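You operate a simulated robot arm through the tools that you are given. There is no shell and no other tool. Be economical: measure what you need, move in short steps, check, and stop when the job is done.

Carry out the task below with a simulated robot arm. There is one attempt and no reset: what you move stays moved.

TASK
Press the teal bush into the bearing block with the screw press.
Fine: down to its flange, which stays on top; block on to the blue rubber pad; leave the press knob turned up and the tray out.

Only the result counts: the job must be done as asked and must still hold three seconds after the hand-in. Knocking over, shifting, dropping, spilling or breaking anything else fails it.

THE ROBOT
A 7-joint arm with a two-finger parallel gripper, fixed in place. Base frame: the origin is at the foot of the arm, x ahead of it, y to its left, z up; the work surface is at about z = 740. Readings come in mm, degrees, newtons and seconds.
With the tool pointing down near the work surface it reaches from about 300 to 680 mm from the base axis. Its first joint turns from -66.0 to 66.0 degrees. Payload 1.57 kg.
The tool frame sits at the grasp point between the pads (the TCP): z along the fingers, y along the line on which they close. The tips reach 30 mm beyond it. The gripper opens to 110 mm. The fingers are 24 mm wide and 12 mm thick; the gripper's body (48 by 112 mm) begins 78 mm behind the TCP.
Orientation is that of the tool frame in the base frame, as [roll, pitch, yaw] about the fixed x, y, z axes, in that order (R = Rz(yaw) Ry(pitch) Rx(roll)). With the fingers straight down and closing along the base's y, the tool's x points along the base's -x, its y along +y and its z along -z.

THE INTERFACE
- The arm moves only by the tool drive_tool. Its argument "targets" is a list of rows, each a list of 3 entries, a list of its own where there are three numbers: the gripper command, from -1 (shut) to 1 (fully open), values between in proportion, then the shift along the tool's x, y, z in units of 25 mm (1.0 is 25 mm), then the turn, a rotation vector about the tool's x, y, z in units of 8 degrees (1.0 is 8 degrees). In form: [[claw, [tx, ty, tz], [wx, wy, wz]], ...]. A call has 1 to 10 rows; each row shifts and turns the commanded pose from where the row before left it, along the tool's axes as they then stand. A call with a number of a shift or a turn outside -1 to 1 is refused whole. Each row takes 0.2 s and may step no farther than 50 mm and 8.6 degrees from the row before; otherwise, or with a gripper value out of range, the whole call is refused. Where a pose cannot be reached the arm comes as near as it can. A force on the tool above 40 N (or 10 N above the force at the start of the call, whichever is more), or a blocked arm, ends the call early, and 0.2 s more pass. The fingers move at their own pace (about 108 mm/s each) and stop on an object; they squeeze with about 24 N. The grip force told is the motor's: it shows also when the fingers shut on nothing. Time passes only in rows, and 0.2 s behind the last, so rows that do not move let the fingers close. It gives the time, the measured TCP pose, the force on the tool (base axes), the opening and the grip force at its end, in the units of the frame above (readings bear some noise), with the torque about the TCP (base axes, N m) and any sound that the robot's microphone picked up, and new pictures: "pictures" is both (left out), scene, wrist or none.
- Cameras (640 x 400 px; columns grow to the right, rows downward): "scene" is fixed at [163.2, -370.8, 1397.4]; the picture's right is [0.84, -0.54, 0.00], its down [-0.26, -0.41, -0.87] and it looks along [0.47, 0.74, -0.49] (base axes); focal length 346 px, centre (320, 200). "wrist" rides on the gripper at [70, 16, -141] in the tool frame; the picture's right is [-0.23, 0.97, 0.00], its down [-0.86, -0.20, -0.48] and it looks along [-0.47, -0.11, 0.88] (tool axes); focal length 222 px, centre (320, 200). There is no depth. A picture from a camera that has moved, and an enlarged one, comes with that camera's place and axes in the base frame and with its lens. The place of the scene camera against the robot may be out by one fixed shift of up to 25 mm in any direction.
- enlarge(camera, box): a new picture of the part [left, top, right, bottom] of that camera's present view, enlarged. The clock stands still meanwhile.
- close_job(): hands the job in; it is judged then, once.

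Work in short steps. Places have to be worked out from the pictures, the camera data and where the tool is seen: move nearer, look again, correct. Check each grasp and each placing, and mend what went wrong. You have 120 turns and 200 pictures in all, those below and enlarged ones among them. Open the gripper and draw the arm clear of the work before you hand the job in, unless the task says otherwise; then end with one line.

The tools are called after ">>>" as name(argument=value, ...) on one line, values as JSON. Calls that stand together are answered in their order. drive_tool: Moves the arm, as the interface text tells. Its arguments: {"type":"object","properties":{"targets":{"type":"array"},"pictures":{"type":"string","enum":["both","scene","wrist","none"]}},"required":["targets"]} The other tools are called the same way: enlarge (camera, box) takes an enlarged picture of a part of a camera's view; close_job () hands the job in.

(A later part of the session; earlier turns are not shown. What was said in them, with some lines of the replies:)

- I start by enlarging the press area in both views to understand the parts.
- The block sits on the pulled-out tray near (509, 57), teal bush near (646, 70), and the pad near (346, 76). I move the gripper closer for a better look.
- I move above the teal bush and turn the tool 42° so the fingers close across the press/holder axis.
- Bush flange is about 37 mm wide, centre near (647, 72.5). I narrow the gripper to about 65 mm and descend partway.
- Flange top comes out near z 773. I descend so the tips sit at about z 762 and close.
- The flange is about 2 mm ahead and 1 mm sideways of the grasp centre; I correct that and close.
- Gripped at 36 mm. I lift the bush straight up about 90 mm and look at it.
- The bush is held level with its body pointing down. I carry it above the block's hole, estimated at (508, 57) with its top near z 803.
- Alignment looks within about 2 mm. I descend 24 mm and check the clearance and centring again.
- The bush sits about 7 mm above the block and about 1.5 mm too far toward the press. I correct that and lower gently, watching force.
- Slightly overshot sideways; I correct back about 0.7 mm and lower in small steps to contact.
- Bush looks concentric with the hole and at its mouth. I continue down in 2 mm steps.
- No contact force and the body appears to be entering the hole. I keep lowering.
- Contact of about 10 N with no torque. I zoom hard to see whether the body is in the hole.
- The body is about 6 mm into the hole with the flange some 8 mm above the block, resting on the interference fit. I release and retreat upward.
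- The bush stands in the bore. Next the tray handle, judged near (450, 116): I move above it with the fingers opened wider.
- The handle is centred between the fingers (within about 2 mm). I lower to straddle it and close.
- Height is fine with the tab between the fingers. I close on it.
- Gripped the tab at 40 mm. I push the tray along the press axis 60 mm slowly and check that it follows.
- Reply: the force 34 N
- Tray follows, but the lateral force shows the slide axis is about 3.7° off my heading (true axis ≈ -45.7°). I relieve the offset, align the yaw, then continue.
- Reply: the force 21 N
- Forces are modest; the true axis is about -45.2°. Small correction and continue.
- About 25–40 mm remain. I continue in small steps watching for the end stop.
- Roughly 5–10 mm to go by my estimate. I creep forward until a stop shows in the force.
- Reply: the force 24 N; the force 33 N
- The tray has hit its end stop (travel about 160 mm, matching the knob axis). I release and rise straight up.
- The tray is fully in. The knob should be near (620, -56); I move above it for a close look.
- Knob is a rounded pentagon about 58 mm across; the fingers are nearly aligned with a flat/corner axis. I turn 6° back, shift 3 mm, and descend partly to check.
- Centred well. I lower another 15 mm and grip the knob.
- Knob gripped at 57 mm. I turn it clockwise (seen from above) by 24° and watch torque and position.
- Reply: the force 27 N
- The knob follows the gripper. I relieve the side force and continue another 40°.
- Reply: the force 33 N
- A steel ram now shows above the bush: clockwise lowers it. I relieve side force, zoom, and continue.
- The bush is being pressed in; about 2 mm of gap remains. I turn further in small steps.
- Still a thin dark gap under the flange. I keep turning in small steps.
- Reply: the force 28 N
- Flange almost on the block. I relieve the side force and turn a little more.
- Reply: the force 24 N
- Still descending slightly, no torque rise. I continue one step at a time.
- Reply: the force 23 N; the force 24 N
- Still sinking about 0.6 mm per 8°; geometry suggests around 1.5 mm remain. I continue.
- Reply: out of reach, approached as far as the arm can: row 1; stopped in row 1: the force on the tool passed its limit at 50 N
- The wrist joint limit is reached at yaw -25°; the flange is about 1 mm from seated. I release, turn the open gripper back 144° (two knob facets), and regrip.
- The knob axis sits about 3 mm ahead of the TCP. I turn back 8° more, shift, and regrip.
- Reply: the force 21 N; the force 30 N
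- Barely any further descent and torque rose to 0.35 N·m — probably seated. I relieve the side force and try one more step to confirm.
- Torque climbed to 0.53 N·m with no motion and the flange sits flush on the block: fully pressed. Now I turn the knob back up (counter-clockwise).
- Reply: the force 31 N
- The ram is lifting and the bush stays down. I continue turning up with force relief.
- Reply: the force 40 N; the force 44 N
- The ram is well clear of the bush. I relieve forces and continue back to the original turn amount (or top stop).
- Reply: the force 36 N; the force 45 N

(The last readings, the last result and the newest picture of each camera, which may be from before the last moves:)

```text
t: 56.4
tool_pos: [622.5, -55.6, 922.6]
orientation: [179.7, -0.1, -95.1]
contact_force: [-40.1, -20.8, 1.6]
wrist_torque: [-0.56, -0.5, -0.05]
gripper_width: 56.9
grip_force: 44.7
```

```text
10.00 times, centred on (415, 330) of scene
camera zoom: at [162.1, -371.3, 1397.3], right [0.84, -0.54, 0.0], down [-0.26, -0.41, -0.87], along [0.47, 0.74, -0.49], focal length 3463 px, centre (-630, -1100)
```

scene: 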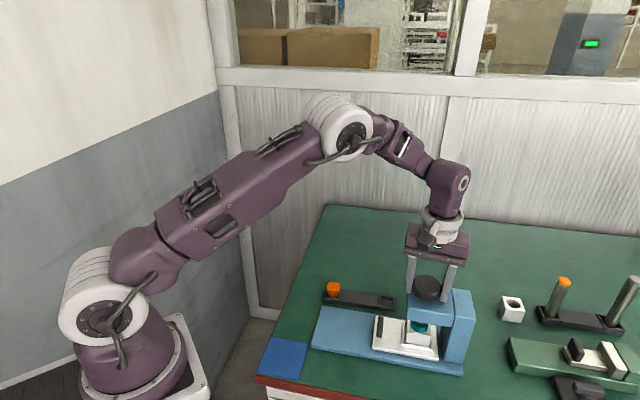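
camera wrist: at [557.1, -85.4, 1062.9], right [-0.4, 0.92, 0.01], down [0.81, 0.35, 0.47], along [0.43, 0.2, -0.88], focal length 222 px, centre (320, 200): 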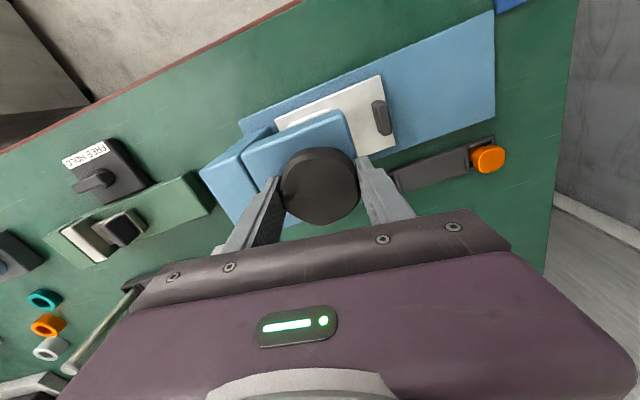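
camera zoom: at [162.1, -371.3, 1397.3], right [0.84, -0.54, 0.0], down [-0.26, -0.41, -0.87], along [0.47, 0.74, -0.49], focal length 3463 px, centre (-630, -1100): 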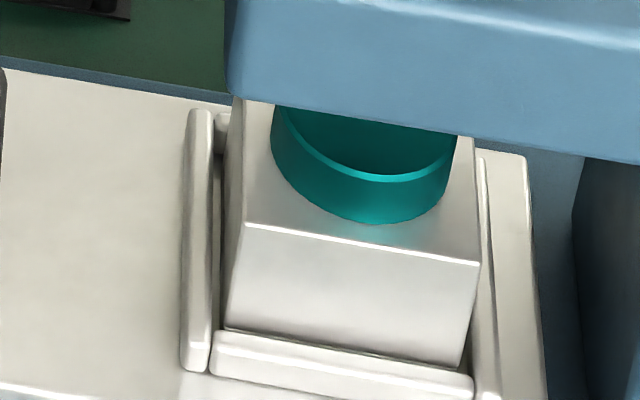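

Ram out of view. I relieve side force and go on until a top stop or the full count.

>>> drive_tool(targets=[[-1, [0.06, 0.11, 0], [0, 0, 0]], [-1, [-0.017, 0, 0], [0, 0, -1]], [-1, [0, 0, 0], [0, 0, 0]]], pictures="none")

>>> drive_tool(targets=[[-1, [-0.017, 0, 0], [0, 0, -1]], [-1, [-0.017, 0, 0], [0, 0, -1]], [-1, [0, 0, 0], [0, 0, 0]]], pictures="wrist")

```text
t: 57.2
tool_pos: [622.8, -55.3, 923.8]
orientation: [-179.9, 0.2, -87.1]
contact_force: [-15.8, -15.2, 8.7]
wrist_torque: [-0.71, 0.77, -0.81]
gripper_width: 57.0
grip_force: 45.3
```

```text
t: 58.0
tool_pos: [619.9, -51.3, 922.5]
orientation: [180.0, 0.6, -71.1]
contact_force: [-10.3, 2.9, 12.6]
wrist_torque: [0.09, 0.41, -0.91]
gripper_width: 56.7
grip_force: 45.2
stopped in row 3: the force on the tool passed its limit at 41 N (the readings are from after the stop); the commanded pose is now the measured one
camera wrist: at [626.7, -122.8, 1061.8], right [-0.99, -0.1, 0.0], down [-0.09, 0.87, 0.49], along [-0.05, 0.48, -0.87], focal length 222 px, centre (320, 200)
```

wrist: 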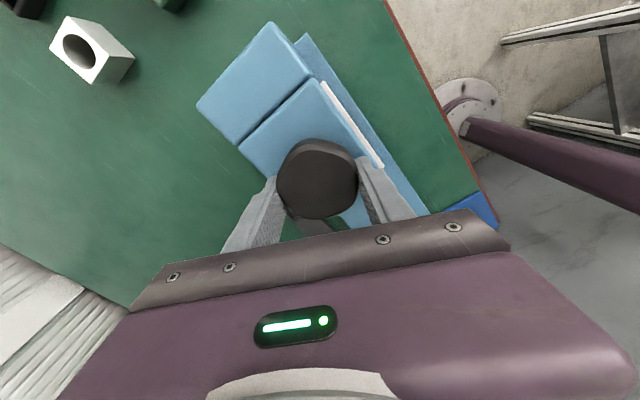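

Top stop reached (torque -0.9 N·m). I release the knob and rise, then unwind the wrist to the tray yaw.

>>> drive_tool(targets=[[-0.2, [0, 0, 0], [0, 0, 0]], [0.7, [0, 0, 0], [0, 0, 0]], [0.7, [0, 0, 0], [0, 0, 0]], [0.7, [0, 0, -0.6], [0, 0, 0]], [0.7, [0, 0, -1], [0, 0, 0]], [0.7, [0, 0, -1], [0, 0, 0]], [0.7, [0, 0, -0.8], [0, 0, 1]], [0.7, [0, 0, 0], [0, 0, 1]], [0.7, [0, 0, 0], [0, 0, 1]], [0.7, [0, 0, 0], [0, 0, 1]]], pictures="scene")

>>> drive_tool(targets=[[0.7, [0, 0, 0], [0, 0, 1]], [0.7, [0, 0, 0], [0, 0, 1]], [0.7, [0, 0, 0], [0, 0, 1]], [0.7, [0, 0, 0], [0, 0, 1]], [0.7, [0, 0, 0], [0, 0, 1]], [0.7, [0, 0, 0], [0, 0, 1]], [0.7, [0, 0, 0], [0, 0, 1]], [0.7, [0, 0, 0], [0, 0, 1]], [0.7, [0, 0, 0], [0, 0, 1]], [0.7, [0, 0, 0], [0, 0, 1]]], pictures="none")

>>> drive_tool(targets=[[0.5, [0, 0, 0], [0, 0, 1]], [0.5, [0, 0, 0], [0, 0, 1]], [0.5, [0, 0, 0], [0, 0, 1]], [0.5, [0, 0, 0], [0, 0, 1]], [0.5, [0, 0, 0], [0, 0, 1]], [0.5, [0, 0, 0], [0, 0, 0.4]]], pictures="wrist")

```text
t: 60.2
tool_pos: [622.1, -51.3, 1006.7]
orientation: [179.7, 0.3, -103.2]
contact_force: [0.6, -0.4, 0.2]
wrist_torque: [0.03, 0.0, -0.01]
gripper_width: 93.6
grip_force: 0.1
```

scene: 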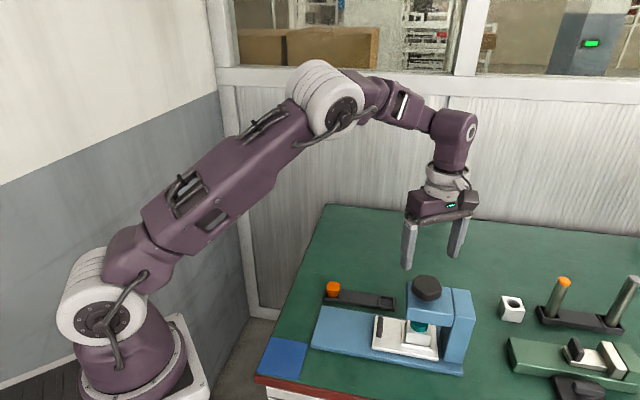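

```text
t: 62.5
tool_pos: [621.3, -51.3, 1006.6]
orientation: [179.6, -0.2, 176.9]
contact_force: [-0.3, 1.0, -0.3]
wrist_torque: [0.0, 0.01, -0.01]
gripper_width: 93.5
grip_force: 0.0
```

```text
t: 63.9
tool_pos: [621.1, -51.4, 1005.9]
orientation: [179.9, -0.4, 133.7]
contact_force: [-0.8, -0.9, 0.1]
wrist_torque: [-0.02, -0.02, -0.01]
gripper_width: 82.3
grip_force: 0.0
camera wrist: at [583.9, 8.7, 1147.2], right [0.86, 0.51, 0.0], down [0.45, -0.76, 0.47], along [0.24, -0.41, -0.88], focal length 222 px, centre (320, 200)
```

wrist: 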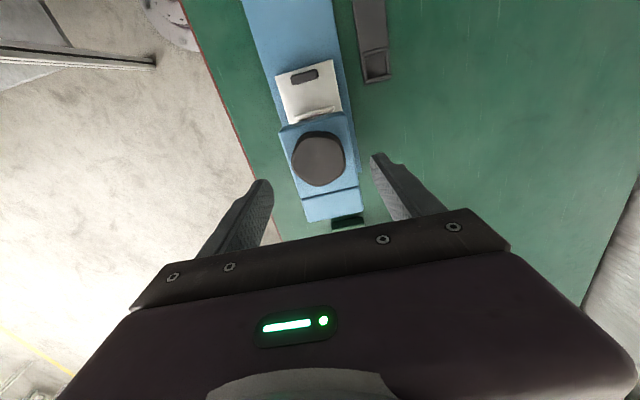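

I move back over the handle at about (564.5, 1) and descend partway.

>>> drive_tool(targets=[[0.5, [0.77, -0.03, 0], [0, 0, -0.13]], [0.5, [0.77, -0.03, 0], [0, 0, 0]], [0.5, [0.77, -0.03, 0], [0, 0, 0]], [0.5, [0.77, -0.03, 0], [0, 0, 0]], [0.5, [0, 0, 1], [0, 0, 0]], [0.5, [0, 0, 1], [0, 0, 0]], [0.5, [0, 0, 1], [0, 0, 0]], [0.5, [0, 0, 1], [0, 0, 0]], [0.5, [0, 0, 1], [0, 0, 0]], [0.5, [0, 0, 1], [0, 0, 0]]], pictures="wrist")

>>> enlarge(camera="wrist", box=[240, 100, 400, 240])

>>> enlarge(camera="scene", box=[350, 250, 480, 370])

```text
t: 66.0
tool_pos: [565.1, 1.6, 856.2]
orientation: [179.8, -0.5, 134.8]
contact_force: [0.5, 0.3, 0.0]
wrist_torque: [0.0, -0.02, -0.01]
gripper_width: 82.6
grip_force: 0.1
camera wrist: at [526.6, 61.9, 997.2], right [0.85, 0.53, 0.0], down [0.46, -0.75, 0.47], along [0.25, -0.4, -0.88], focal length 222 px, centre (320, 200)
```

wrist: 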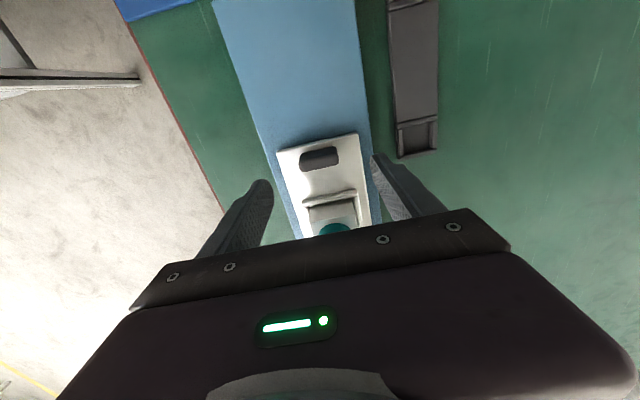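

```text
2.86 times, centred on (320, 170) of wrist
camera zoom: at [526.6, 61.9, 997.2], right [0.85, 0.53, 0.0], down [0.46, -0.75, 0.47], along [0.25, -0.4, -0.88], focal length 635 px, centre (320, 286)
```

zoom: 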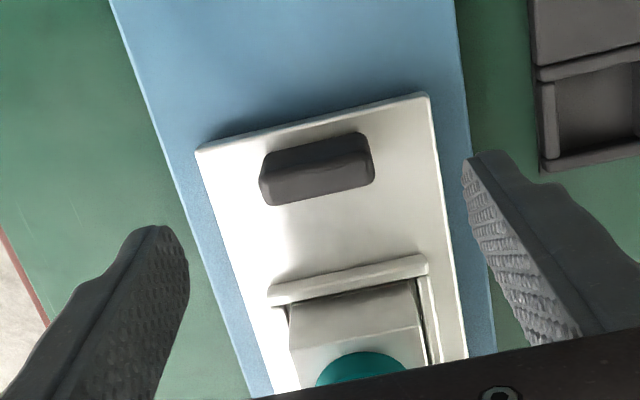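

```text
3.33 times, centred on (415, 310) of scene
camera zoom: at [163.2, -370.8, 1397.4], right [0.84, -0.54, 0.0], down [-0.26, -0.41, -0.87], along [0.47, 0.74, -0.49], focal length 1154 px, centre (3, -167)
```

zoom: 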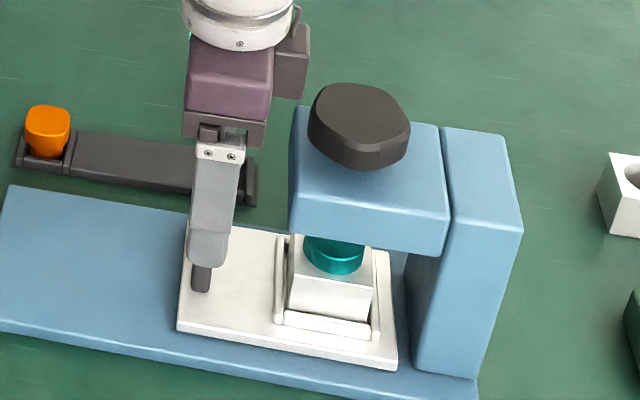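

Aligned; I lower and grip the handle.

>>> drive_tool(targets=[[0.5, [0.08, 0, 0.9], [0, 0, 0]], [0.5, [0, 0, 0.98], [0, 0, 0]], [0, [0, 0, 0], [0, 0, 0]], [-1, [0, 0, 0], [0, 0, 0]], [-1, [0, 0, 0], [0, 0, 0]]], pictures="none")

>>> drive_tool(targets=[[-1, [0.2, 0, 0], [0, 0, 0]], [-1, [0.4, 0, 0], [0, 0, 0]], [-1, [0.4, 0, 0], [0, 0, 0]], [-1, [0.4, 0, 0], [0, 0, 0]], [-1, [0, 0, 0], [0, 0, 0]]], pictures="scene")

```text
t: 67.2
tool_pos: [563.1, 2.0, 809.1]
orientation: [179.9, -0.5, 134.8]
contact_force: [-9.6, -11.1, 0.5]
wrist_torque: [-0.42, 0.41, 0.16]
gripper_width: 39.7
grip_force: 44.8
```

```text
t: 68.5
tool_pos: [537.5, 26.3, 809.5]
orientation: [179.8, -0.4, 134.8]
contact_force: [-21.9, -22.5, 3.8]
wrist_torque: [-1.22, 0.37, 0.18]
gripper_width: 39.6
grip_force: 44.5
```

scene: 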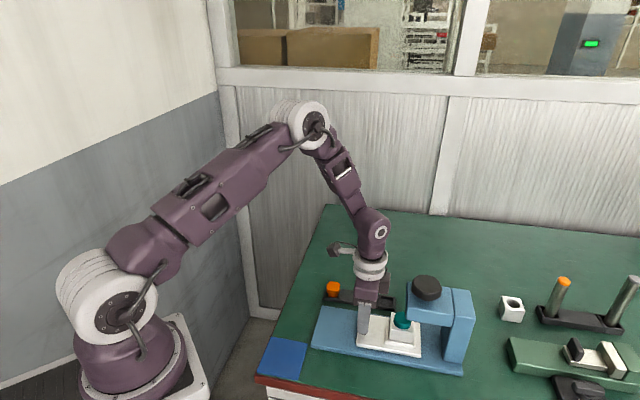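

The tray comes back; side force is relieved and I keep pulling.

>>> drive_tool(targets=[[-1, [0, -0.11, 0], [0, 0, 0]], [-1, [0.4, 0, 0], [0, 0, 0]], [-1, [0.4, 0, 0], [0, 0, 0]], [-1, [0.4, 0, 0], [0, 0, 0]], [-1, [0.4, 0, 0], [0, 0, 0]], [-1, [0.4, 0, 0], [0, 0, 0]], [-1, [0, 0, 0], [0, 0, 0]]], pictures="none")

>>> drive_tool(targets=[[-1, [0.4, 0, 0], [0, 0, 0]], [-1, [0.4, 0, 0], [0, 0, 0]], [-1, [0.4, 0, 0], [0, 0, 0]], [-1, [0.4, 0, 0], [0, 0, 0]], [-1, [0.4, 0, 0], [0, 0, 0]], [-1, [0.2, 0, 0], [0, 0, 0]], [-1, [0, 0, 0], [0, 0, 0]]], pictures="none")

```text
t: 70.0
tool_pos: [501.9, 63.8, 809.0]
orientation: [179.5, -0.3, 134.9]
contact_force: [8.2, 9.0, -10.8]
wrist_torque: [0.11, -0.08, 0.27]
gripper_width: 39.9
grip_force: 44.4
```

```text
t: 71.0
tool_pos: [478.3, 87.4, 810.3]
orientation: [179.7, -0.3, 135.0]
contact_force: [3.7, 4.3, -12.2]
wrist_torque: [0.43, 0.12, -0.05]
gripper_width: 39.9
grip_force: 44.8
stopped in row 4: the force on the tool passed its limit at 41 N (the readings are from after the stop); the commanded pose is now the measured one
```

Side force tripped the limit at (478, 87), about 37 mm short of the original place. The command is reset; I continue from here.

>>> drive_tool(targets=[[-1, [0.3, 0.0, 0.02], [0, 0, 0]], [-1, [0.3, 0, 0], [0, 0, 0]], [-1, [0.3, 0, 0], [0, 0, 0]], [-1, [0, 0, 0], [0, 0, 0]]], pictures="none")

>>> enlarge(camera="scene", box=[280, 260, 460, 380])

```text
t: 72.0
tool_pos: [464.0, 103.0, 810.3]
orientation: [179.8, -0.3, 134.9]
contact_force: [3.1, 2.7, -7.7]
wrist_torque: [-0.7, -0.35, 0.16]
gripper_width: 39.8
grip_force: 45.3
```

```text
3.33 times, centred on (370, 320) of scene
camera zoom: at [163.4, -370.7, 1397.4], right [0.84, -0.54, 0.0], down [-0.26, -0.41, -0.87], along [0.47, 0.74, -0.49], focal length 1154 px, centre (153, -200)
```

zoom: 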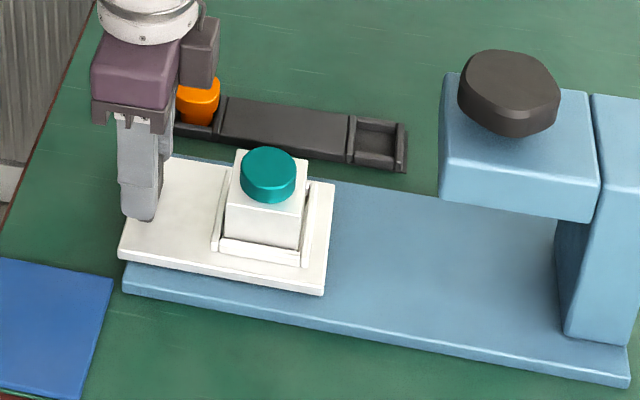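

About 16 mm left to the original out position. I continue gently until the stop.

>>> drive_tool(targets=[[-1, [0.2, 0, 0], [0, 0, 0]], [-1, [0.2, 0, 0], [0, 0, 0]], [-1, [0.12, 0, 0], [0, 0, 0]], [-1, [0, 0, 0], [0, 0, 0]]], pictures="none")

>>> drive_tool(targets=[[-1, [0.12, 0, 0], [0, 0, 0]], [-1, [0, 0, 0], [0, 0, 0]]], pictures="none")

>>> enlarge(camera="scene", box=[280, 260, 460, 380])

```text
t: 73.0
tool_pos: [453.7, 111.4, 809.4]
orientation: [179.8, -0.4, 135.0]
contact_force: [7.3, 7.0, -36.7]
wrist_torque: [0.05, 0.09, 0.1]
gripper_width: 40.0
grip_force: 44.8
```

```text
t: 73.5
tool_pos: [451.8, 114.1, 810.8]
orientation: [179.7, -0.4, 134.9]
contact_force: [7.4, 5.9, -28.4]
wrist_torque: [0.27, 0.36, 0.15]
gripper_width: 39.8
grip_force: 45.1
```

```text
3.33 times, centred on (370, 320) of scene
camera zoom: at [163.8, -370.5, 1397.3], right [0.84, -0.54, 0.0], down [-0.26, -0.41, -0.87], along [0.47, 0.74, -0.49], focal length 1154 px, centre (153, -200)
```

zoom: 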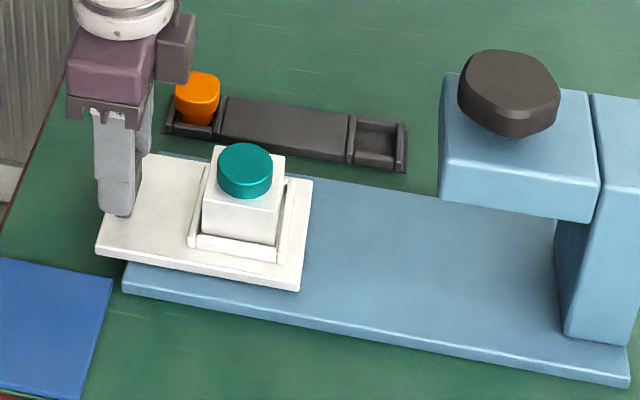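

Nearly there (about 2 mm short of the original picture). One more small pull with vertical relief.

>>> drive_tool(targets=[[-1, [0, 0, 0.06], [0, 0, 0]], [-1, [0.12, 0, 0], [0, 0, 0]], [-1, [0.08, 0, 0], [0, 0, 0]], [-1, [0, 0, 0], [0, 0, 0]]], pictures="none")

>>> enlarge(camera="scene", box=[300, 270, 390, 350])

```text
t: 74.5
tool_pos: [448.8, 115.6, 809.7]
orientation: [179.6, 0.0, 135.0]
contact_force: [12.2, -7.6, 34.5]
wrist_torque: [-0.63, 0.1, 0.32]
gripper_width: 39.8
grip_force: 45.3
```

```text
5.00 times, centred on (345, 310) of scene
camera zoom: at [162.9, -371.1, 1397.3], right [0.84, -0.54, 0.0], down [-0.26, -0.41, -0.87], along [0.47, 0.74, -0.49], focal length 1731 px, centre (195, -350)
```

zoom: 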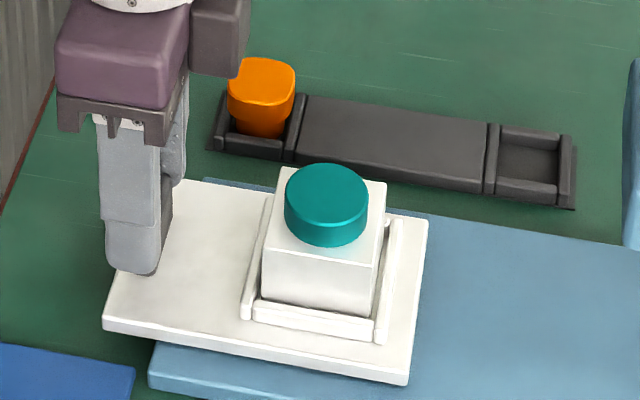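

The tray matches its original out position and the flange is flush on the block. I release the handle and go up above the block.

>>> drive_tool(targets=[[-1, [-0.04, 0, -0.06], [0, 0, 0]], [0, [0, 0, 0], [0, 0, 0]], [0.5, [0, 0, 0], [0, 0, 0]], [0.5, [0, 0, -0.8], [0, 0, 0]], [0.5, [0, 0, -1], [0, 0, 0]], [0.5, [0, 0, -1], [0, 0, 0]], [0.5, [-0.85, 0, -0.8], [0, 0, 0]], [0.5, [-0.85, 0, 0], [0, 0, 0]], [0.5, [-0.85, 0, 0], [0, 0, 0]], [0.5, [-0.7, 0, 0], [0, 0, 0]]], pictures="wrist")

>>> enlarge(camera="wrist", box=[240, 80, 400, 220])

>>> enlarge(camera="scene", box=[320, 290, 370, 340])

```text
t: 76.8
tool_pos: [506.0, 57.4, 897.9]
orientation: [179.7, -0.4, 134.8]
contact_force: [0.4, 0.4, -0.3]
wrist_torque: [-0.02, -0.02, -0.02]
gripper_width: 82.6
grip_force: 0.1
camera wrist: at [467.5, 117.0, 1040.3], right [0.85, 0.53, 0.0], down [0.46, -0.75, 0.47], along [0.25, -0.4, -0.88], focal length 222 px, centre (320, 200)
```

wrist: 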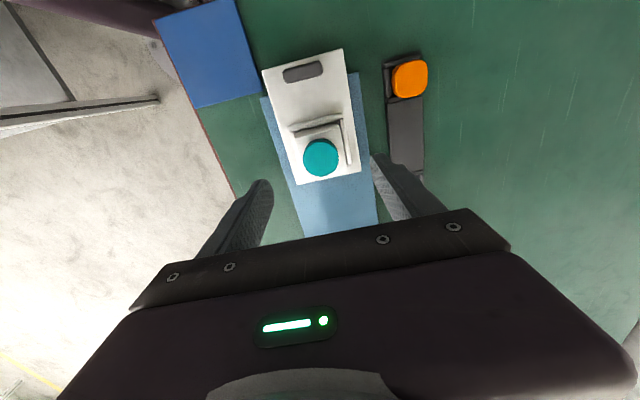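

```text
2.86 times, centred on (320, 150) of wrist
camera zoom: at [467.5, 117.0, 1040.3], right [0.85, 0.53, 0.0], down [0.46, -0.75, 0.47], along [0.25, -0.4, -0.88], focal length 635 px, centre (320, 343)
```

zoom: 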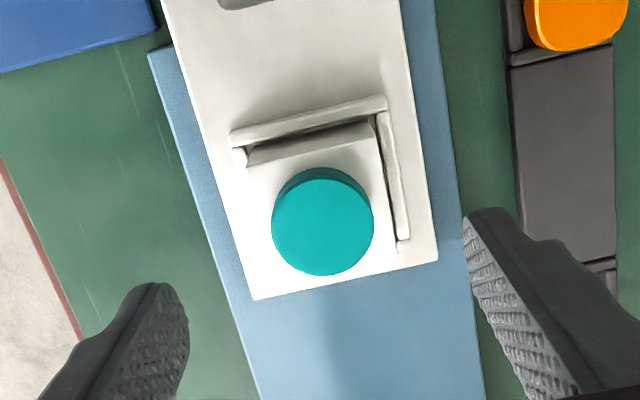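

```text
8.00 times, centred on (345, 315) of scene
camera zoom: at [163.2, -370.8, 1397.4], right [0.84, -0.54, 0.0], down [-0.26, -0.41, -0.87], along [0.47, 0.74, -0.49], focal length 2770 px, centre (120, -720)
```

zoom: 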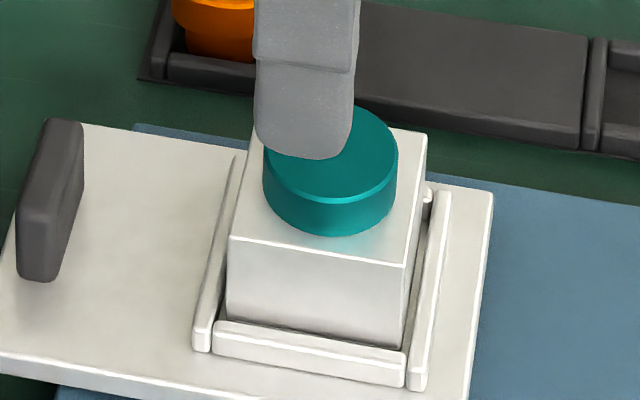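

The bush is seated flush and the gripper is centred over it. I descend to grip the block's sides above the nest walls (tips about z 784).

>>> drive_tool(targets=[[0.5, [0, 0, 0.9], [0, 0, 0]], [0.5, [0, 0, 0.9], [0, 0, 0]], [0.5, [0, 0, 0.9], [0, 0, 0]], [0.5, [0, 0, 0.6], [0, 0, 0]], [0.5, [0, 0, 0], [0, 0, 0]]], pictures="none")

>>> enlarge(camera="scene", box=[315, 285, 375, 345])

>>> enlarge(camera="wrist", box=[240, 100, 400, 240])

```text
t: 78.0
tool_pos: [506.6, 58.5, 818.0]
orientation: [179.6, -0.3, 135.0]
contact_force: [0.6, 0.2, 0.7]
wrist_torque: [0.01, 0.0, 0.0]
gripper_width: 82.7
grip_force: 0.0
```

```text
6.67 times, centred on (345, 315) of scene
camera zoom: at [163.2, -370.8, 1397.4], right [0.84, -0.54, 0.0], down [-0.26, -0.41, -0.87], along [0.47, 0.74, -0.49], focal length 2308 px, centre (153, -567)
```

zoom: 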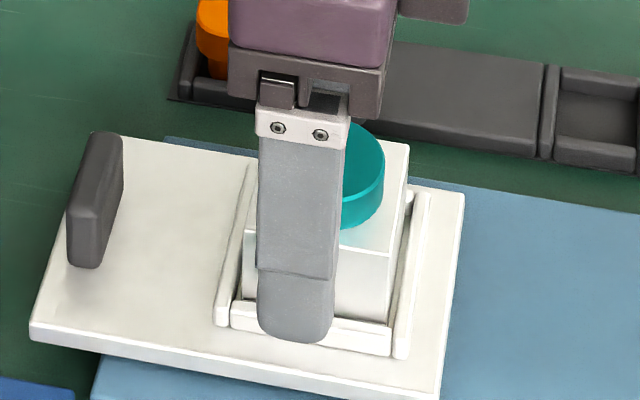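

```text
2.86 times, centred on (320, 170) of wrist
camera zoom: at [467.7, 118.8, 958.2], right [0.85, 0.53, 0.0], down [0.46, -0.75, 0.47], along [0.25, -0.4, -0.88], focal length 635 px, centre (320, 286)
```

zoom: 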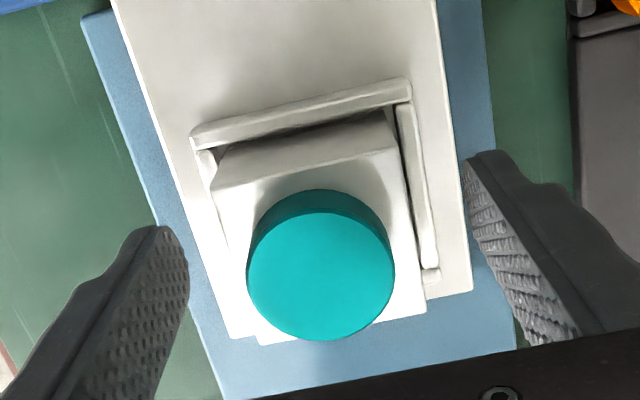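

Position is good. I lower 3 mm more and close on the block.

>>> drive_tool(targets=[[0.5, [-0.06, 0, 0.12], [0, 0, 0]], [0, [0, 0, 0], [0, 0, 0]], [-1, [0, 0, 0], [0, 0, 0]], [-1, [0, 0, 0], [0, 0, 0]]], pictures="none")

>>> enlarge(camera="scene", box=[315, 285, 375, 345])

```text
t: 79.0
tool_pos: [508.0, 57.2, 815.3]
orientation: [179.6, -0.3, 134.8]
contact_force: [0.0, -0.2, -0.2]
wrist_torque: [-0.04, -0.02, -0.01]
gripper_width: 49.4
grip_force: 24.2
```

```text
6.67 times, centred on (345, 315) of scene
camera zoom: at [163.2, -370.8, 1397.4], right [0.84, -0.54, 0.0], down [-0.26, -0.41, -0.87], along [0.47, 0.74, -0.49], focal length 2308 px, centre (153, -567)
```

zoom: 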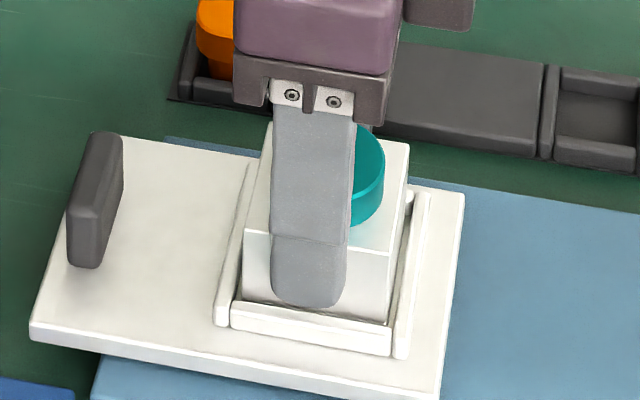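

Block gripped at 49 mm. I lift straight up.

>>> drive_tool(targets=[[-1, [0, 0, -0.3], [0, 0, 0]], [-1, [0, 0, -0.5], [0, 0, 0]], [-1, [0, 0, -0.8], [0, 0, 0]], [-1, [0, 0, -0.8], [0, 0, 0]], [-1, [0, 0, -0.6], [0, 0, 0]], [-1, [0, 0, 0], [0, 0, 0]]], pictures="both")

>>> enlarge(camera="scene", box=[290, 260, 380, 350])

```text
t: 80.3
tool_pos: [505.6, 56.8, 889.6]
orientation: [179.8, -0.3, 134.8]
contact_force: [0.7, -0.6, -2.0]
wrist_torque: [-0.02, -0.01, 0.03]
gripper_width: 49.6
grip_force: 24.1
camera wrist: at [467.8, 117.5, 1030.7], right [0.85, 0.53, 0.0], down [0.46, -0.75, 0.47], along [0.25, -0.4, -0.88], focal length 222 px, centre (320, 200)
```

scene: 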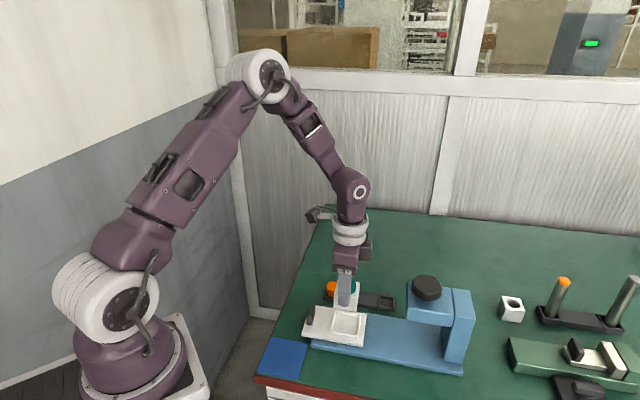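
wrist: 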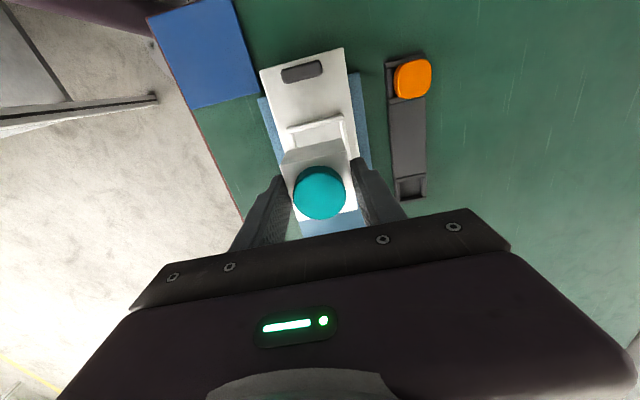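

```text
4.44 times, centred on (335, 305) of scene
camera zoom: at [163.2, -370.8, 1397.3], right [0.84, -0.54, 0.0], down [-0.26, -0.41, -0.87], along [0.47, 0.74, -0.49], focal length 1539 px, centre (253, -267)
```

zoom: 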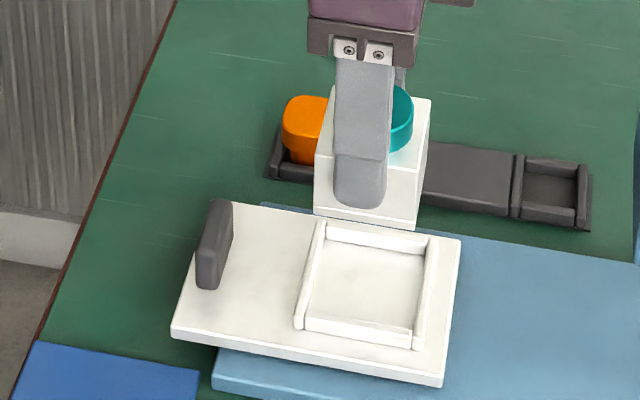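

Tray stayed, block with bush is held. The pad centre comes out near (348, 75.5); I carry the block above it.

>>> drive_tool(targets=[[-1, [0.83, -0.66, 0], [0, 0, 0]], [-1, [0.83, -0.66, 0], [0, 0, 0]], [-1, [0.83, -0.66, 0], [0, 0, 0]], [-1, [0.83, -0.66, 0], [0, 0, 0]], [-1, [0.83, -0.66, 0], [0, 0, 0]], [-1, [0.83, -0.66, 0], [0, 0, 0]], [-1, [0, 0, 0], [0, 0, 0]]], pictures="both")

>>> enlarge(camera="wrist", box=[220, 60, 420, 240])

>>> enlarge(camera="scene", box=[240, 280, 340, 400])

```text
t: 82.0
tool_pos: [349.4, 75.9, 890.4]
orientation: [179.7, -0.4, 135.0]
contact_force: [0.7, 0.7, -2.9]
wrist_torque: [0.03, -0.01, 0.03]
gripper_width: 49.7
grip_force: 23.9
camera wrist: at [310.3, 136.1, 1030.7], right [0.85, 0.53, 0.0], down [0.46, -0.75, 0.47], along [0.25, -0.4, -0.88], focal length 222 px, centre (320, 200)
```

scene: 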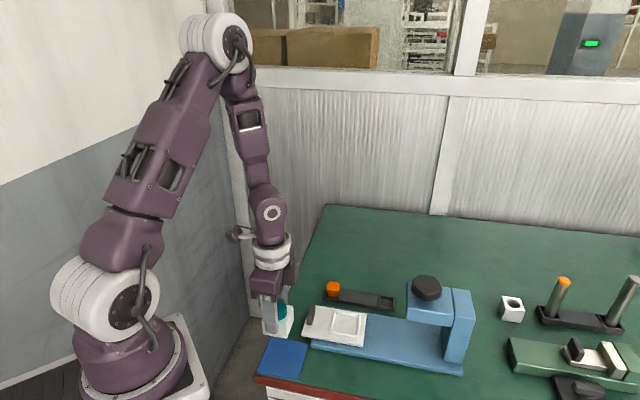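
wrist: 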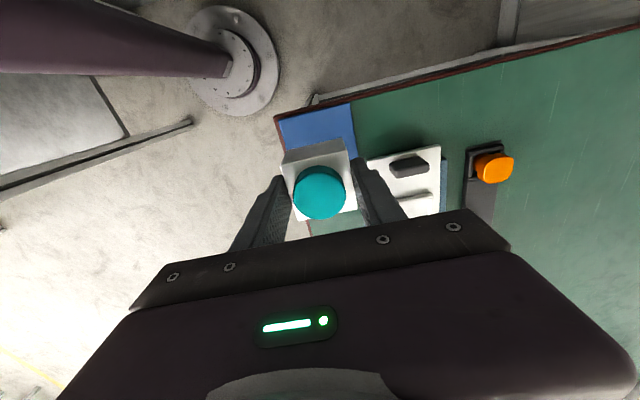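

```text
2.22 times, centred on (320, 150) of wrist
camera zoom: at [310.3, 136.1, 1030.7], right [0.85, 0.53, 0.0], down [0.46, -0.75, 0.47], along [0.25, -0.4, -0.88], focal length 494 px, centre (320, 311)
```

zoom: 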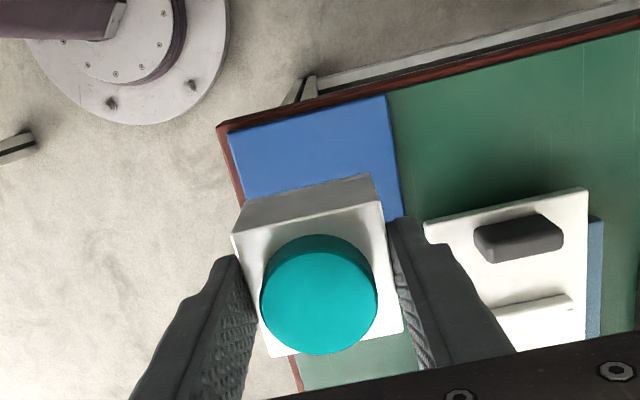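

```text
3.33 times, centred on (290, 340) of scene
camera zoom: at [163.2, -370.8, 1397.4], right [0.84, -0.54, 0.0], down [-0.26, -0.41, -0.87], along [0.47, 0.74, -0.49], focal length 1154 px, centre (420, -267)
```

zoom: 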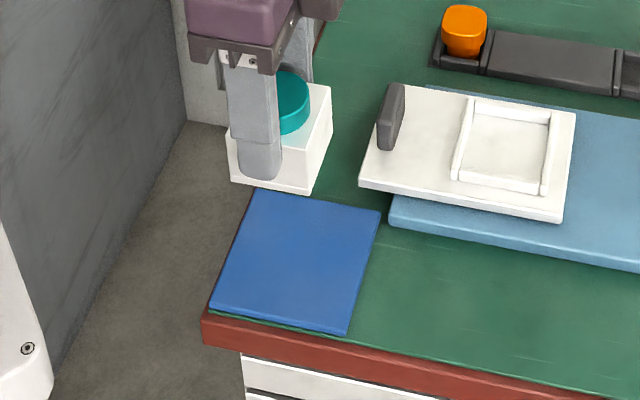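

Pad centre refined to about (352.5, 74). I correct, descend to TCP 810, then check.

>>> drive_tool(targets=[[-1, [-0.14, 0.03, 0.8], [0, 0, 0]], [-1, [0, 0, 0.8], [0, 0, 0]], [-1, [0, 0, 0.8], [0, 0, 0]], [-1, [0, 0, 0.8], [0, 0, 0]], [-1, [0, 0, 0], [0, 0, 0]]], pictures="none")

>>> enlarge(camera="scene", box=[240, 300, 340, 390])

>>> enlarge(camera="wrist", box=[220, 60, 420, 240])

```text
t: 83.2
tool_pos: [353.8, 75.0, 808.4]
orientation: [179.7, -0.4, 134.9]
contact_force: [-0.3, -0.1, -3.0]
wrist_torque: [0.01, -0.03, -0.03]
gripper_width: 49.4
grip_force: 23.7
```

```text
4.44 times, centred on (290, 345) of scene
camera zoom: at [163.2, -370.8, 1397.4], right [0.84, -0.54, 0.0], down [-0.26, -0.41, -0.87], along [0.47, 0.74, -0.49], focal length 1539 px, centre (453, -444)
```

zoom: 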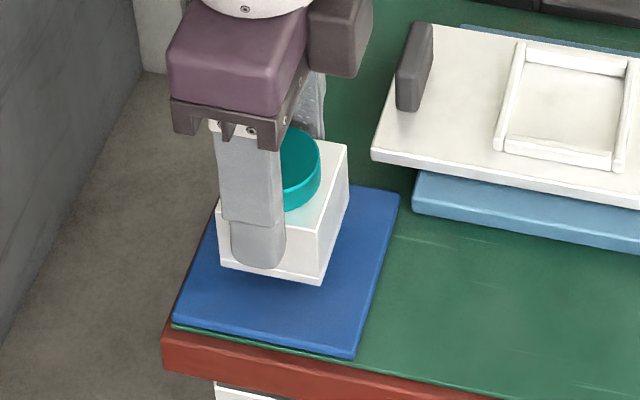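

```text
2.22 times, centred on (320, 150) of wrist
camera zoom: at [313.6, 136.1, 949.5], right [0.85, 0.53, 0.0], down [0.46, -0.75, 0.47], along [0.25, -0.4, -0.88], focal length 494 px, centre (320, 311)
```

zoom: 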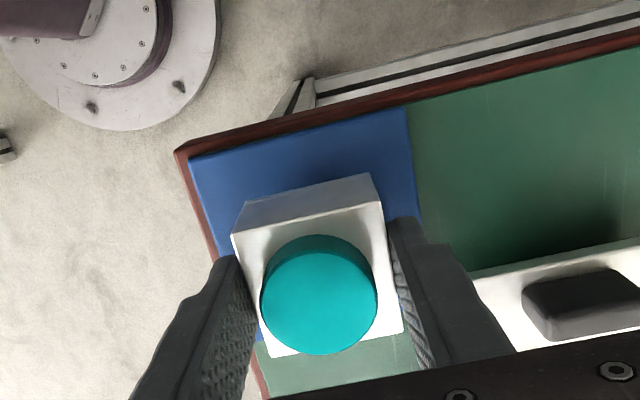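

Well placed over the pad. I lower in small steps until contact.

>>> drive_tool(targets=[[-1, [0, 0, 0.16], [0, 0, 0]], [-1, [0, 0, 0.16], [0, 0, 0]], [-1, [0, 0, 0.12], [0, 0, 0]], [-1, [0, 0, 0], [0, 0, 0]]], pictures="none")

>>> enlarge(camera="scene", box=[240, 300, 340, 390])

```text
t: 84.2
tool_pos: [351.2, 75.3, 798.3]
orientation: [179.7, -0.4, 135.0]
contact_force: [0.0, 0.4, -2.5]
wrist_torque: [0.0, 0.01, 0.02]
gripper_width: 49.9
grip_force: 23.8
```

```text
4.44 times, centred on (290, 345) of scene
camera zoom: at [163.2, -370.8, 1397.4], right [0.84, -0.54, 0.0], down [-0.26, -0.41, -0.87], along [0.47, 0.74, -0.49], focal length 1539 px, centre (453, -444)
```

zoom: 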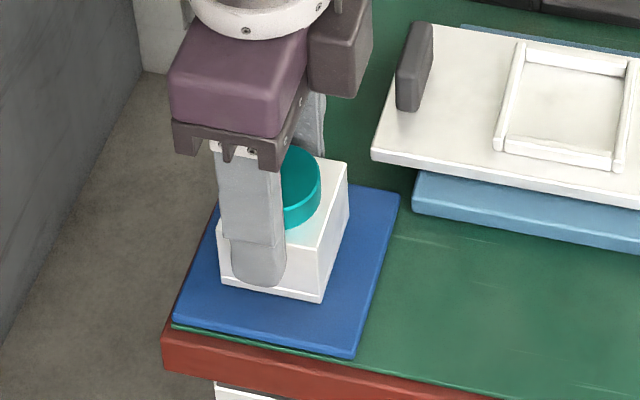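

Close to touching. I continue in 1.5 mm steps.

>>> drive_tool(targets=[[-1, [0, 0, 0.06], [0, 0, 0]], [-1, [0, 0, 0.06], [0, 0, 0]], [-1, [0, 0, 0], [0, 0, 0]]], pictures="none")

>>> drive_tool(targets=[[-1, [0, 0, 0.06], [0, 0, 0]], [-1, [0, 0, 0], [0, 0, 0]]], pictures="none")

>>> drive_tool(targets=[[-1, [0, 0, 0.06], [0, 0, 0]], [-1, [0, 0, 0], [0, 0, 0]]], pictures="none")

```text
t: 85.0
tool_pos: [352.1, 74.6, 794.8]
orientation: [179.7, -0.3, 134.9]
contact_force: [-2.1, 2.3, 17.2]
wrist_torque: [-0.08, 0.14, 0.0]
gripper_width: 49.7
grip_force: 24.2
```

```text
t: 85.5
tool_pos: [350.5, 75.6, 793.8]
orientation: [179.6, -0.2, 134.9]
contact_force: [-0.2, 1.4, 17.3]
wrist_torque: [-0.06, 0.07, 0.0]
gripper_width: 49.3
grip_force: 23.8
```

```text
t: 86.2
tool_pos: [351.7, 74.5, 791.6]
orientation: [179.6, -0.4, 134.9]
contact_force: [0.7, 5.0, 16.5]
wrist_torque: [-0.02, 0.07, -0.01]
gripper_width: 49.5
grip_force: 23.6
```

The block is on the pad (steady 17 N). I release and retreat upward.

>>> drive_tool(targets=[[-1, [0, 0, -0.08], [0, 0, 0]], [-0.05, [0, 0, 0], [0, 0, 0]], [0.3, [0, 0, 0], [0, 0, 0]], [0.3, [0, 0, -0.6], [0, 0, 0]], [0.3, [0, 0, -1], [0, 0, 0]], [0.3, [0, 0, -1], [0, 0, 0]], [0.3, [0, 0, -1], [0, 0, 0]], [0.3, [0, 0, -1], [0, 0, 0]], [0.3, [0, 0, -1], [0, 0, 0]], [0.3, [0, 0, 0], [0, 0, 0]]], pictures="both")

>>> enlarge(camera="scene", box=[240, 300, 340, 390])

>>> enlarge(camera="wrist", box=[220, 60, 420, 240])

>>> enlarge(camera="scene", box=[290, 260, 490, 390])

```text
t: 88.3
tool_pos: [350.9, 72.5, 934.4]
orientation: [179.7, -0.3, 135.0]
contact_force: [1.0, 0.5, 0.7]
wrist_torque: [-0.03, 0.01, 0.04]
gripper_width: 71.4
grip_force: 0.1
camera wrist: at [312.6, 133.2, 1076.0], right [0.85, 0.53, 0.0], down [0.46, -0.75, 0.47], along [0.25, -0.4, -0.88], focal length 222 px, centre (320, 200)
```

scene: 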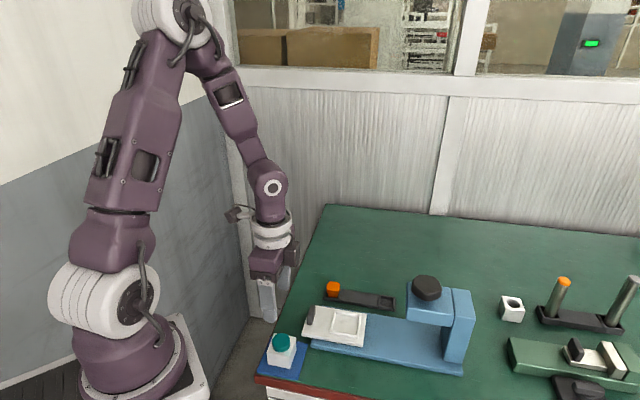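
wrist: 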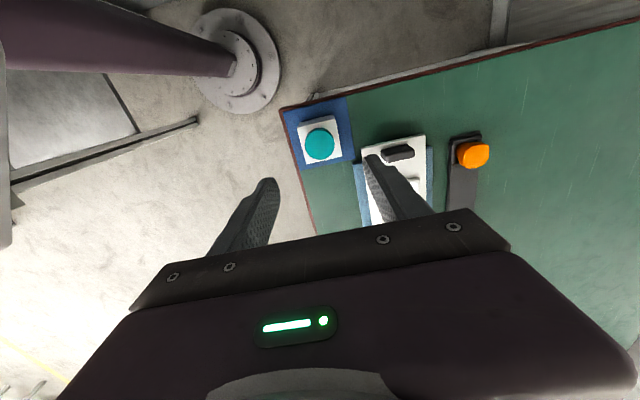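

```text
4.44 times, centred on (290, 345) of scene
camera zoom: at [163.2, -370.8, 1397.4], right [0.84, -0.54, 0.0], down [-0.26, -0.41, -0.87], along [0.47, 0.74, -0.49], focal length 1539 px, centre (453, -444)
```

zoom: 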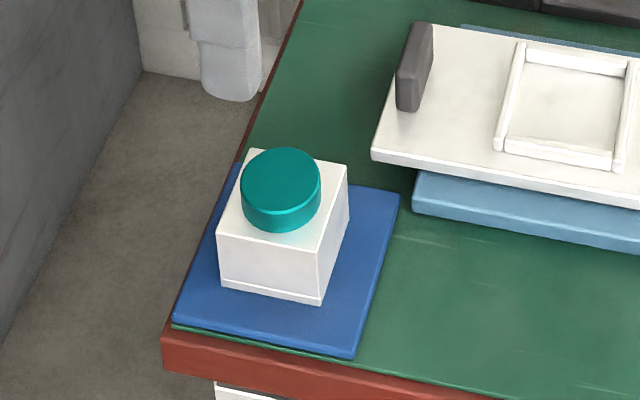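

```text
2.22 times, centred on (320, 150) of wrist
camera zoom: at [312.6, 133.2, 1076.0], right [0.85, 0.53, 0.0], down [0.46, -0.75, 0.47], along [0.25, -0.4, -0.88], focal length 494 px, centre (320, 311)
```

zoom: 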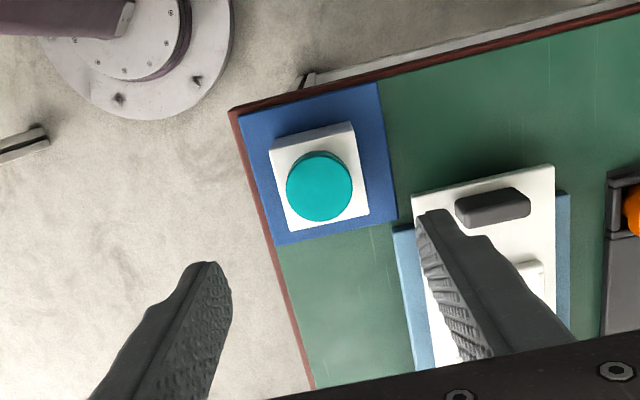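

```text
3.08 times, centred on (390, 325) of scene
camera zoom: at [163.2, -370.8, 1397.4], right [0.84, -0.54, 0.0], down [-0.26, -0.41, -0.87], along [0.47, 0.74, -0.49], focal length 1065 px, centre (105, -185)
```

zoom: 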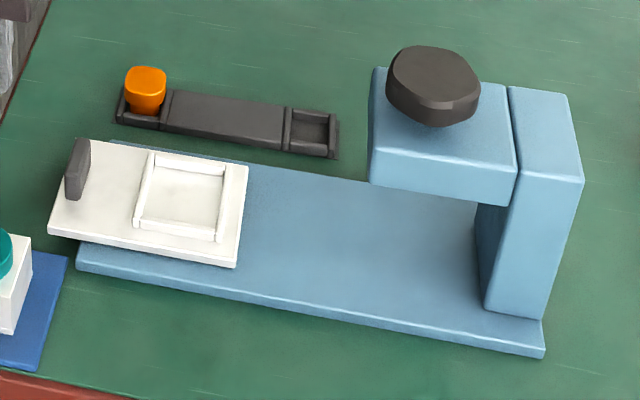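

The block with the flush bush rests centred on the pad, the knob is up, the tray is out, and the arm is clear. I hand in.

>>> close_job()

```text
The job is handed in.
```

I pressed the teal bush into the bearing block down to its flange. The block is on the blue pad, the press knob is turned up to its top stop, and the tray is back out.
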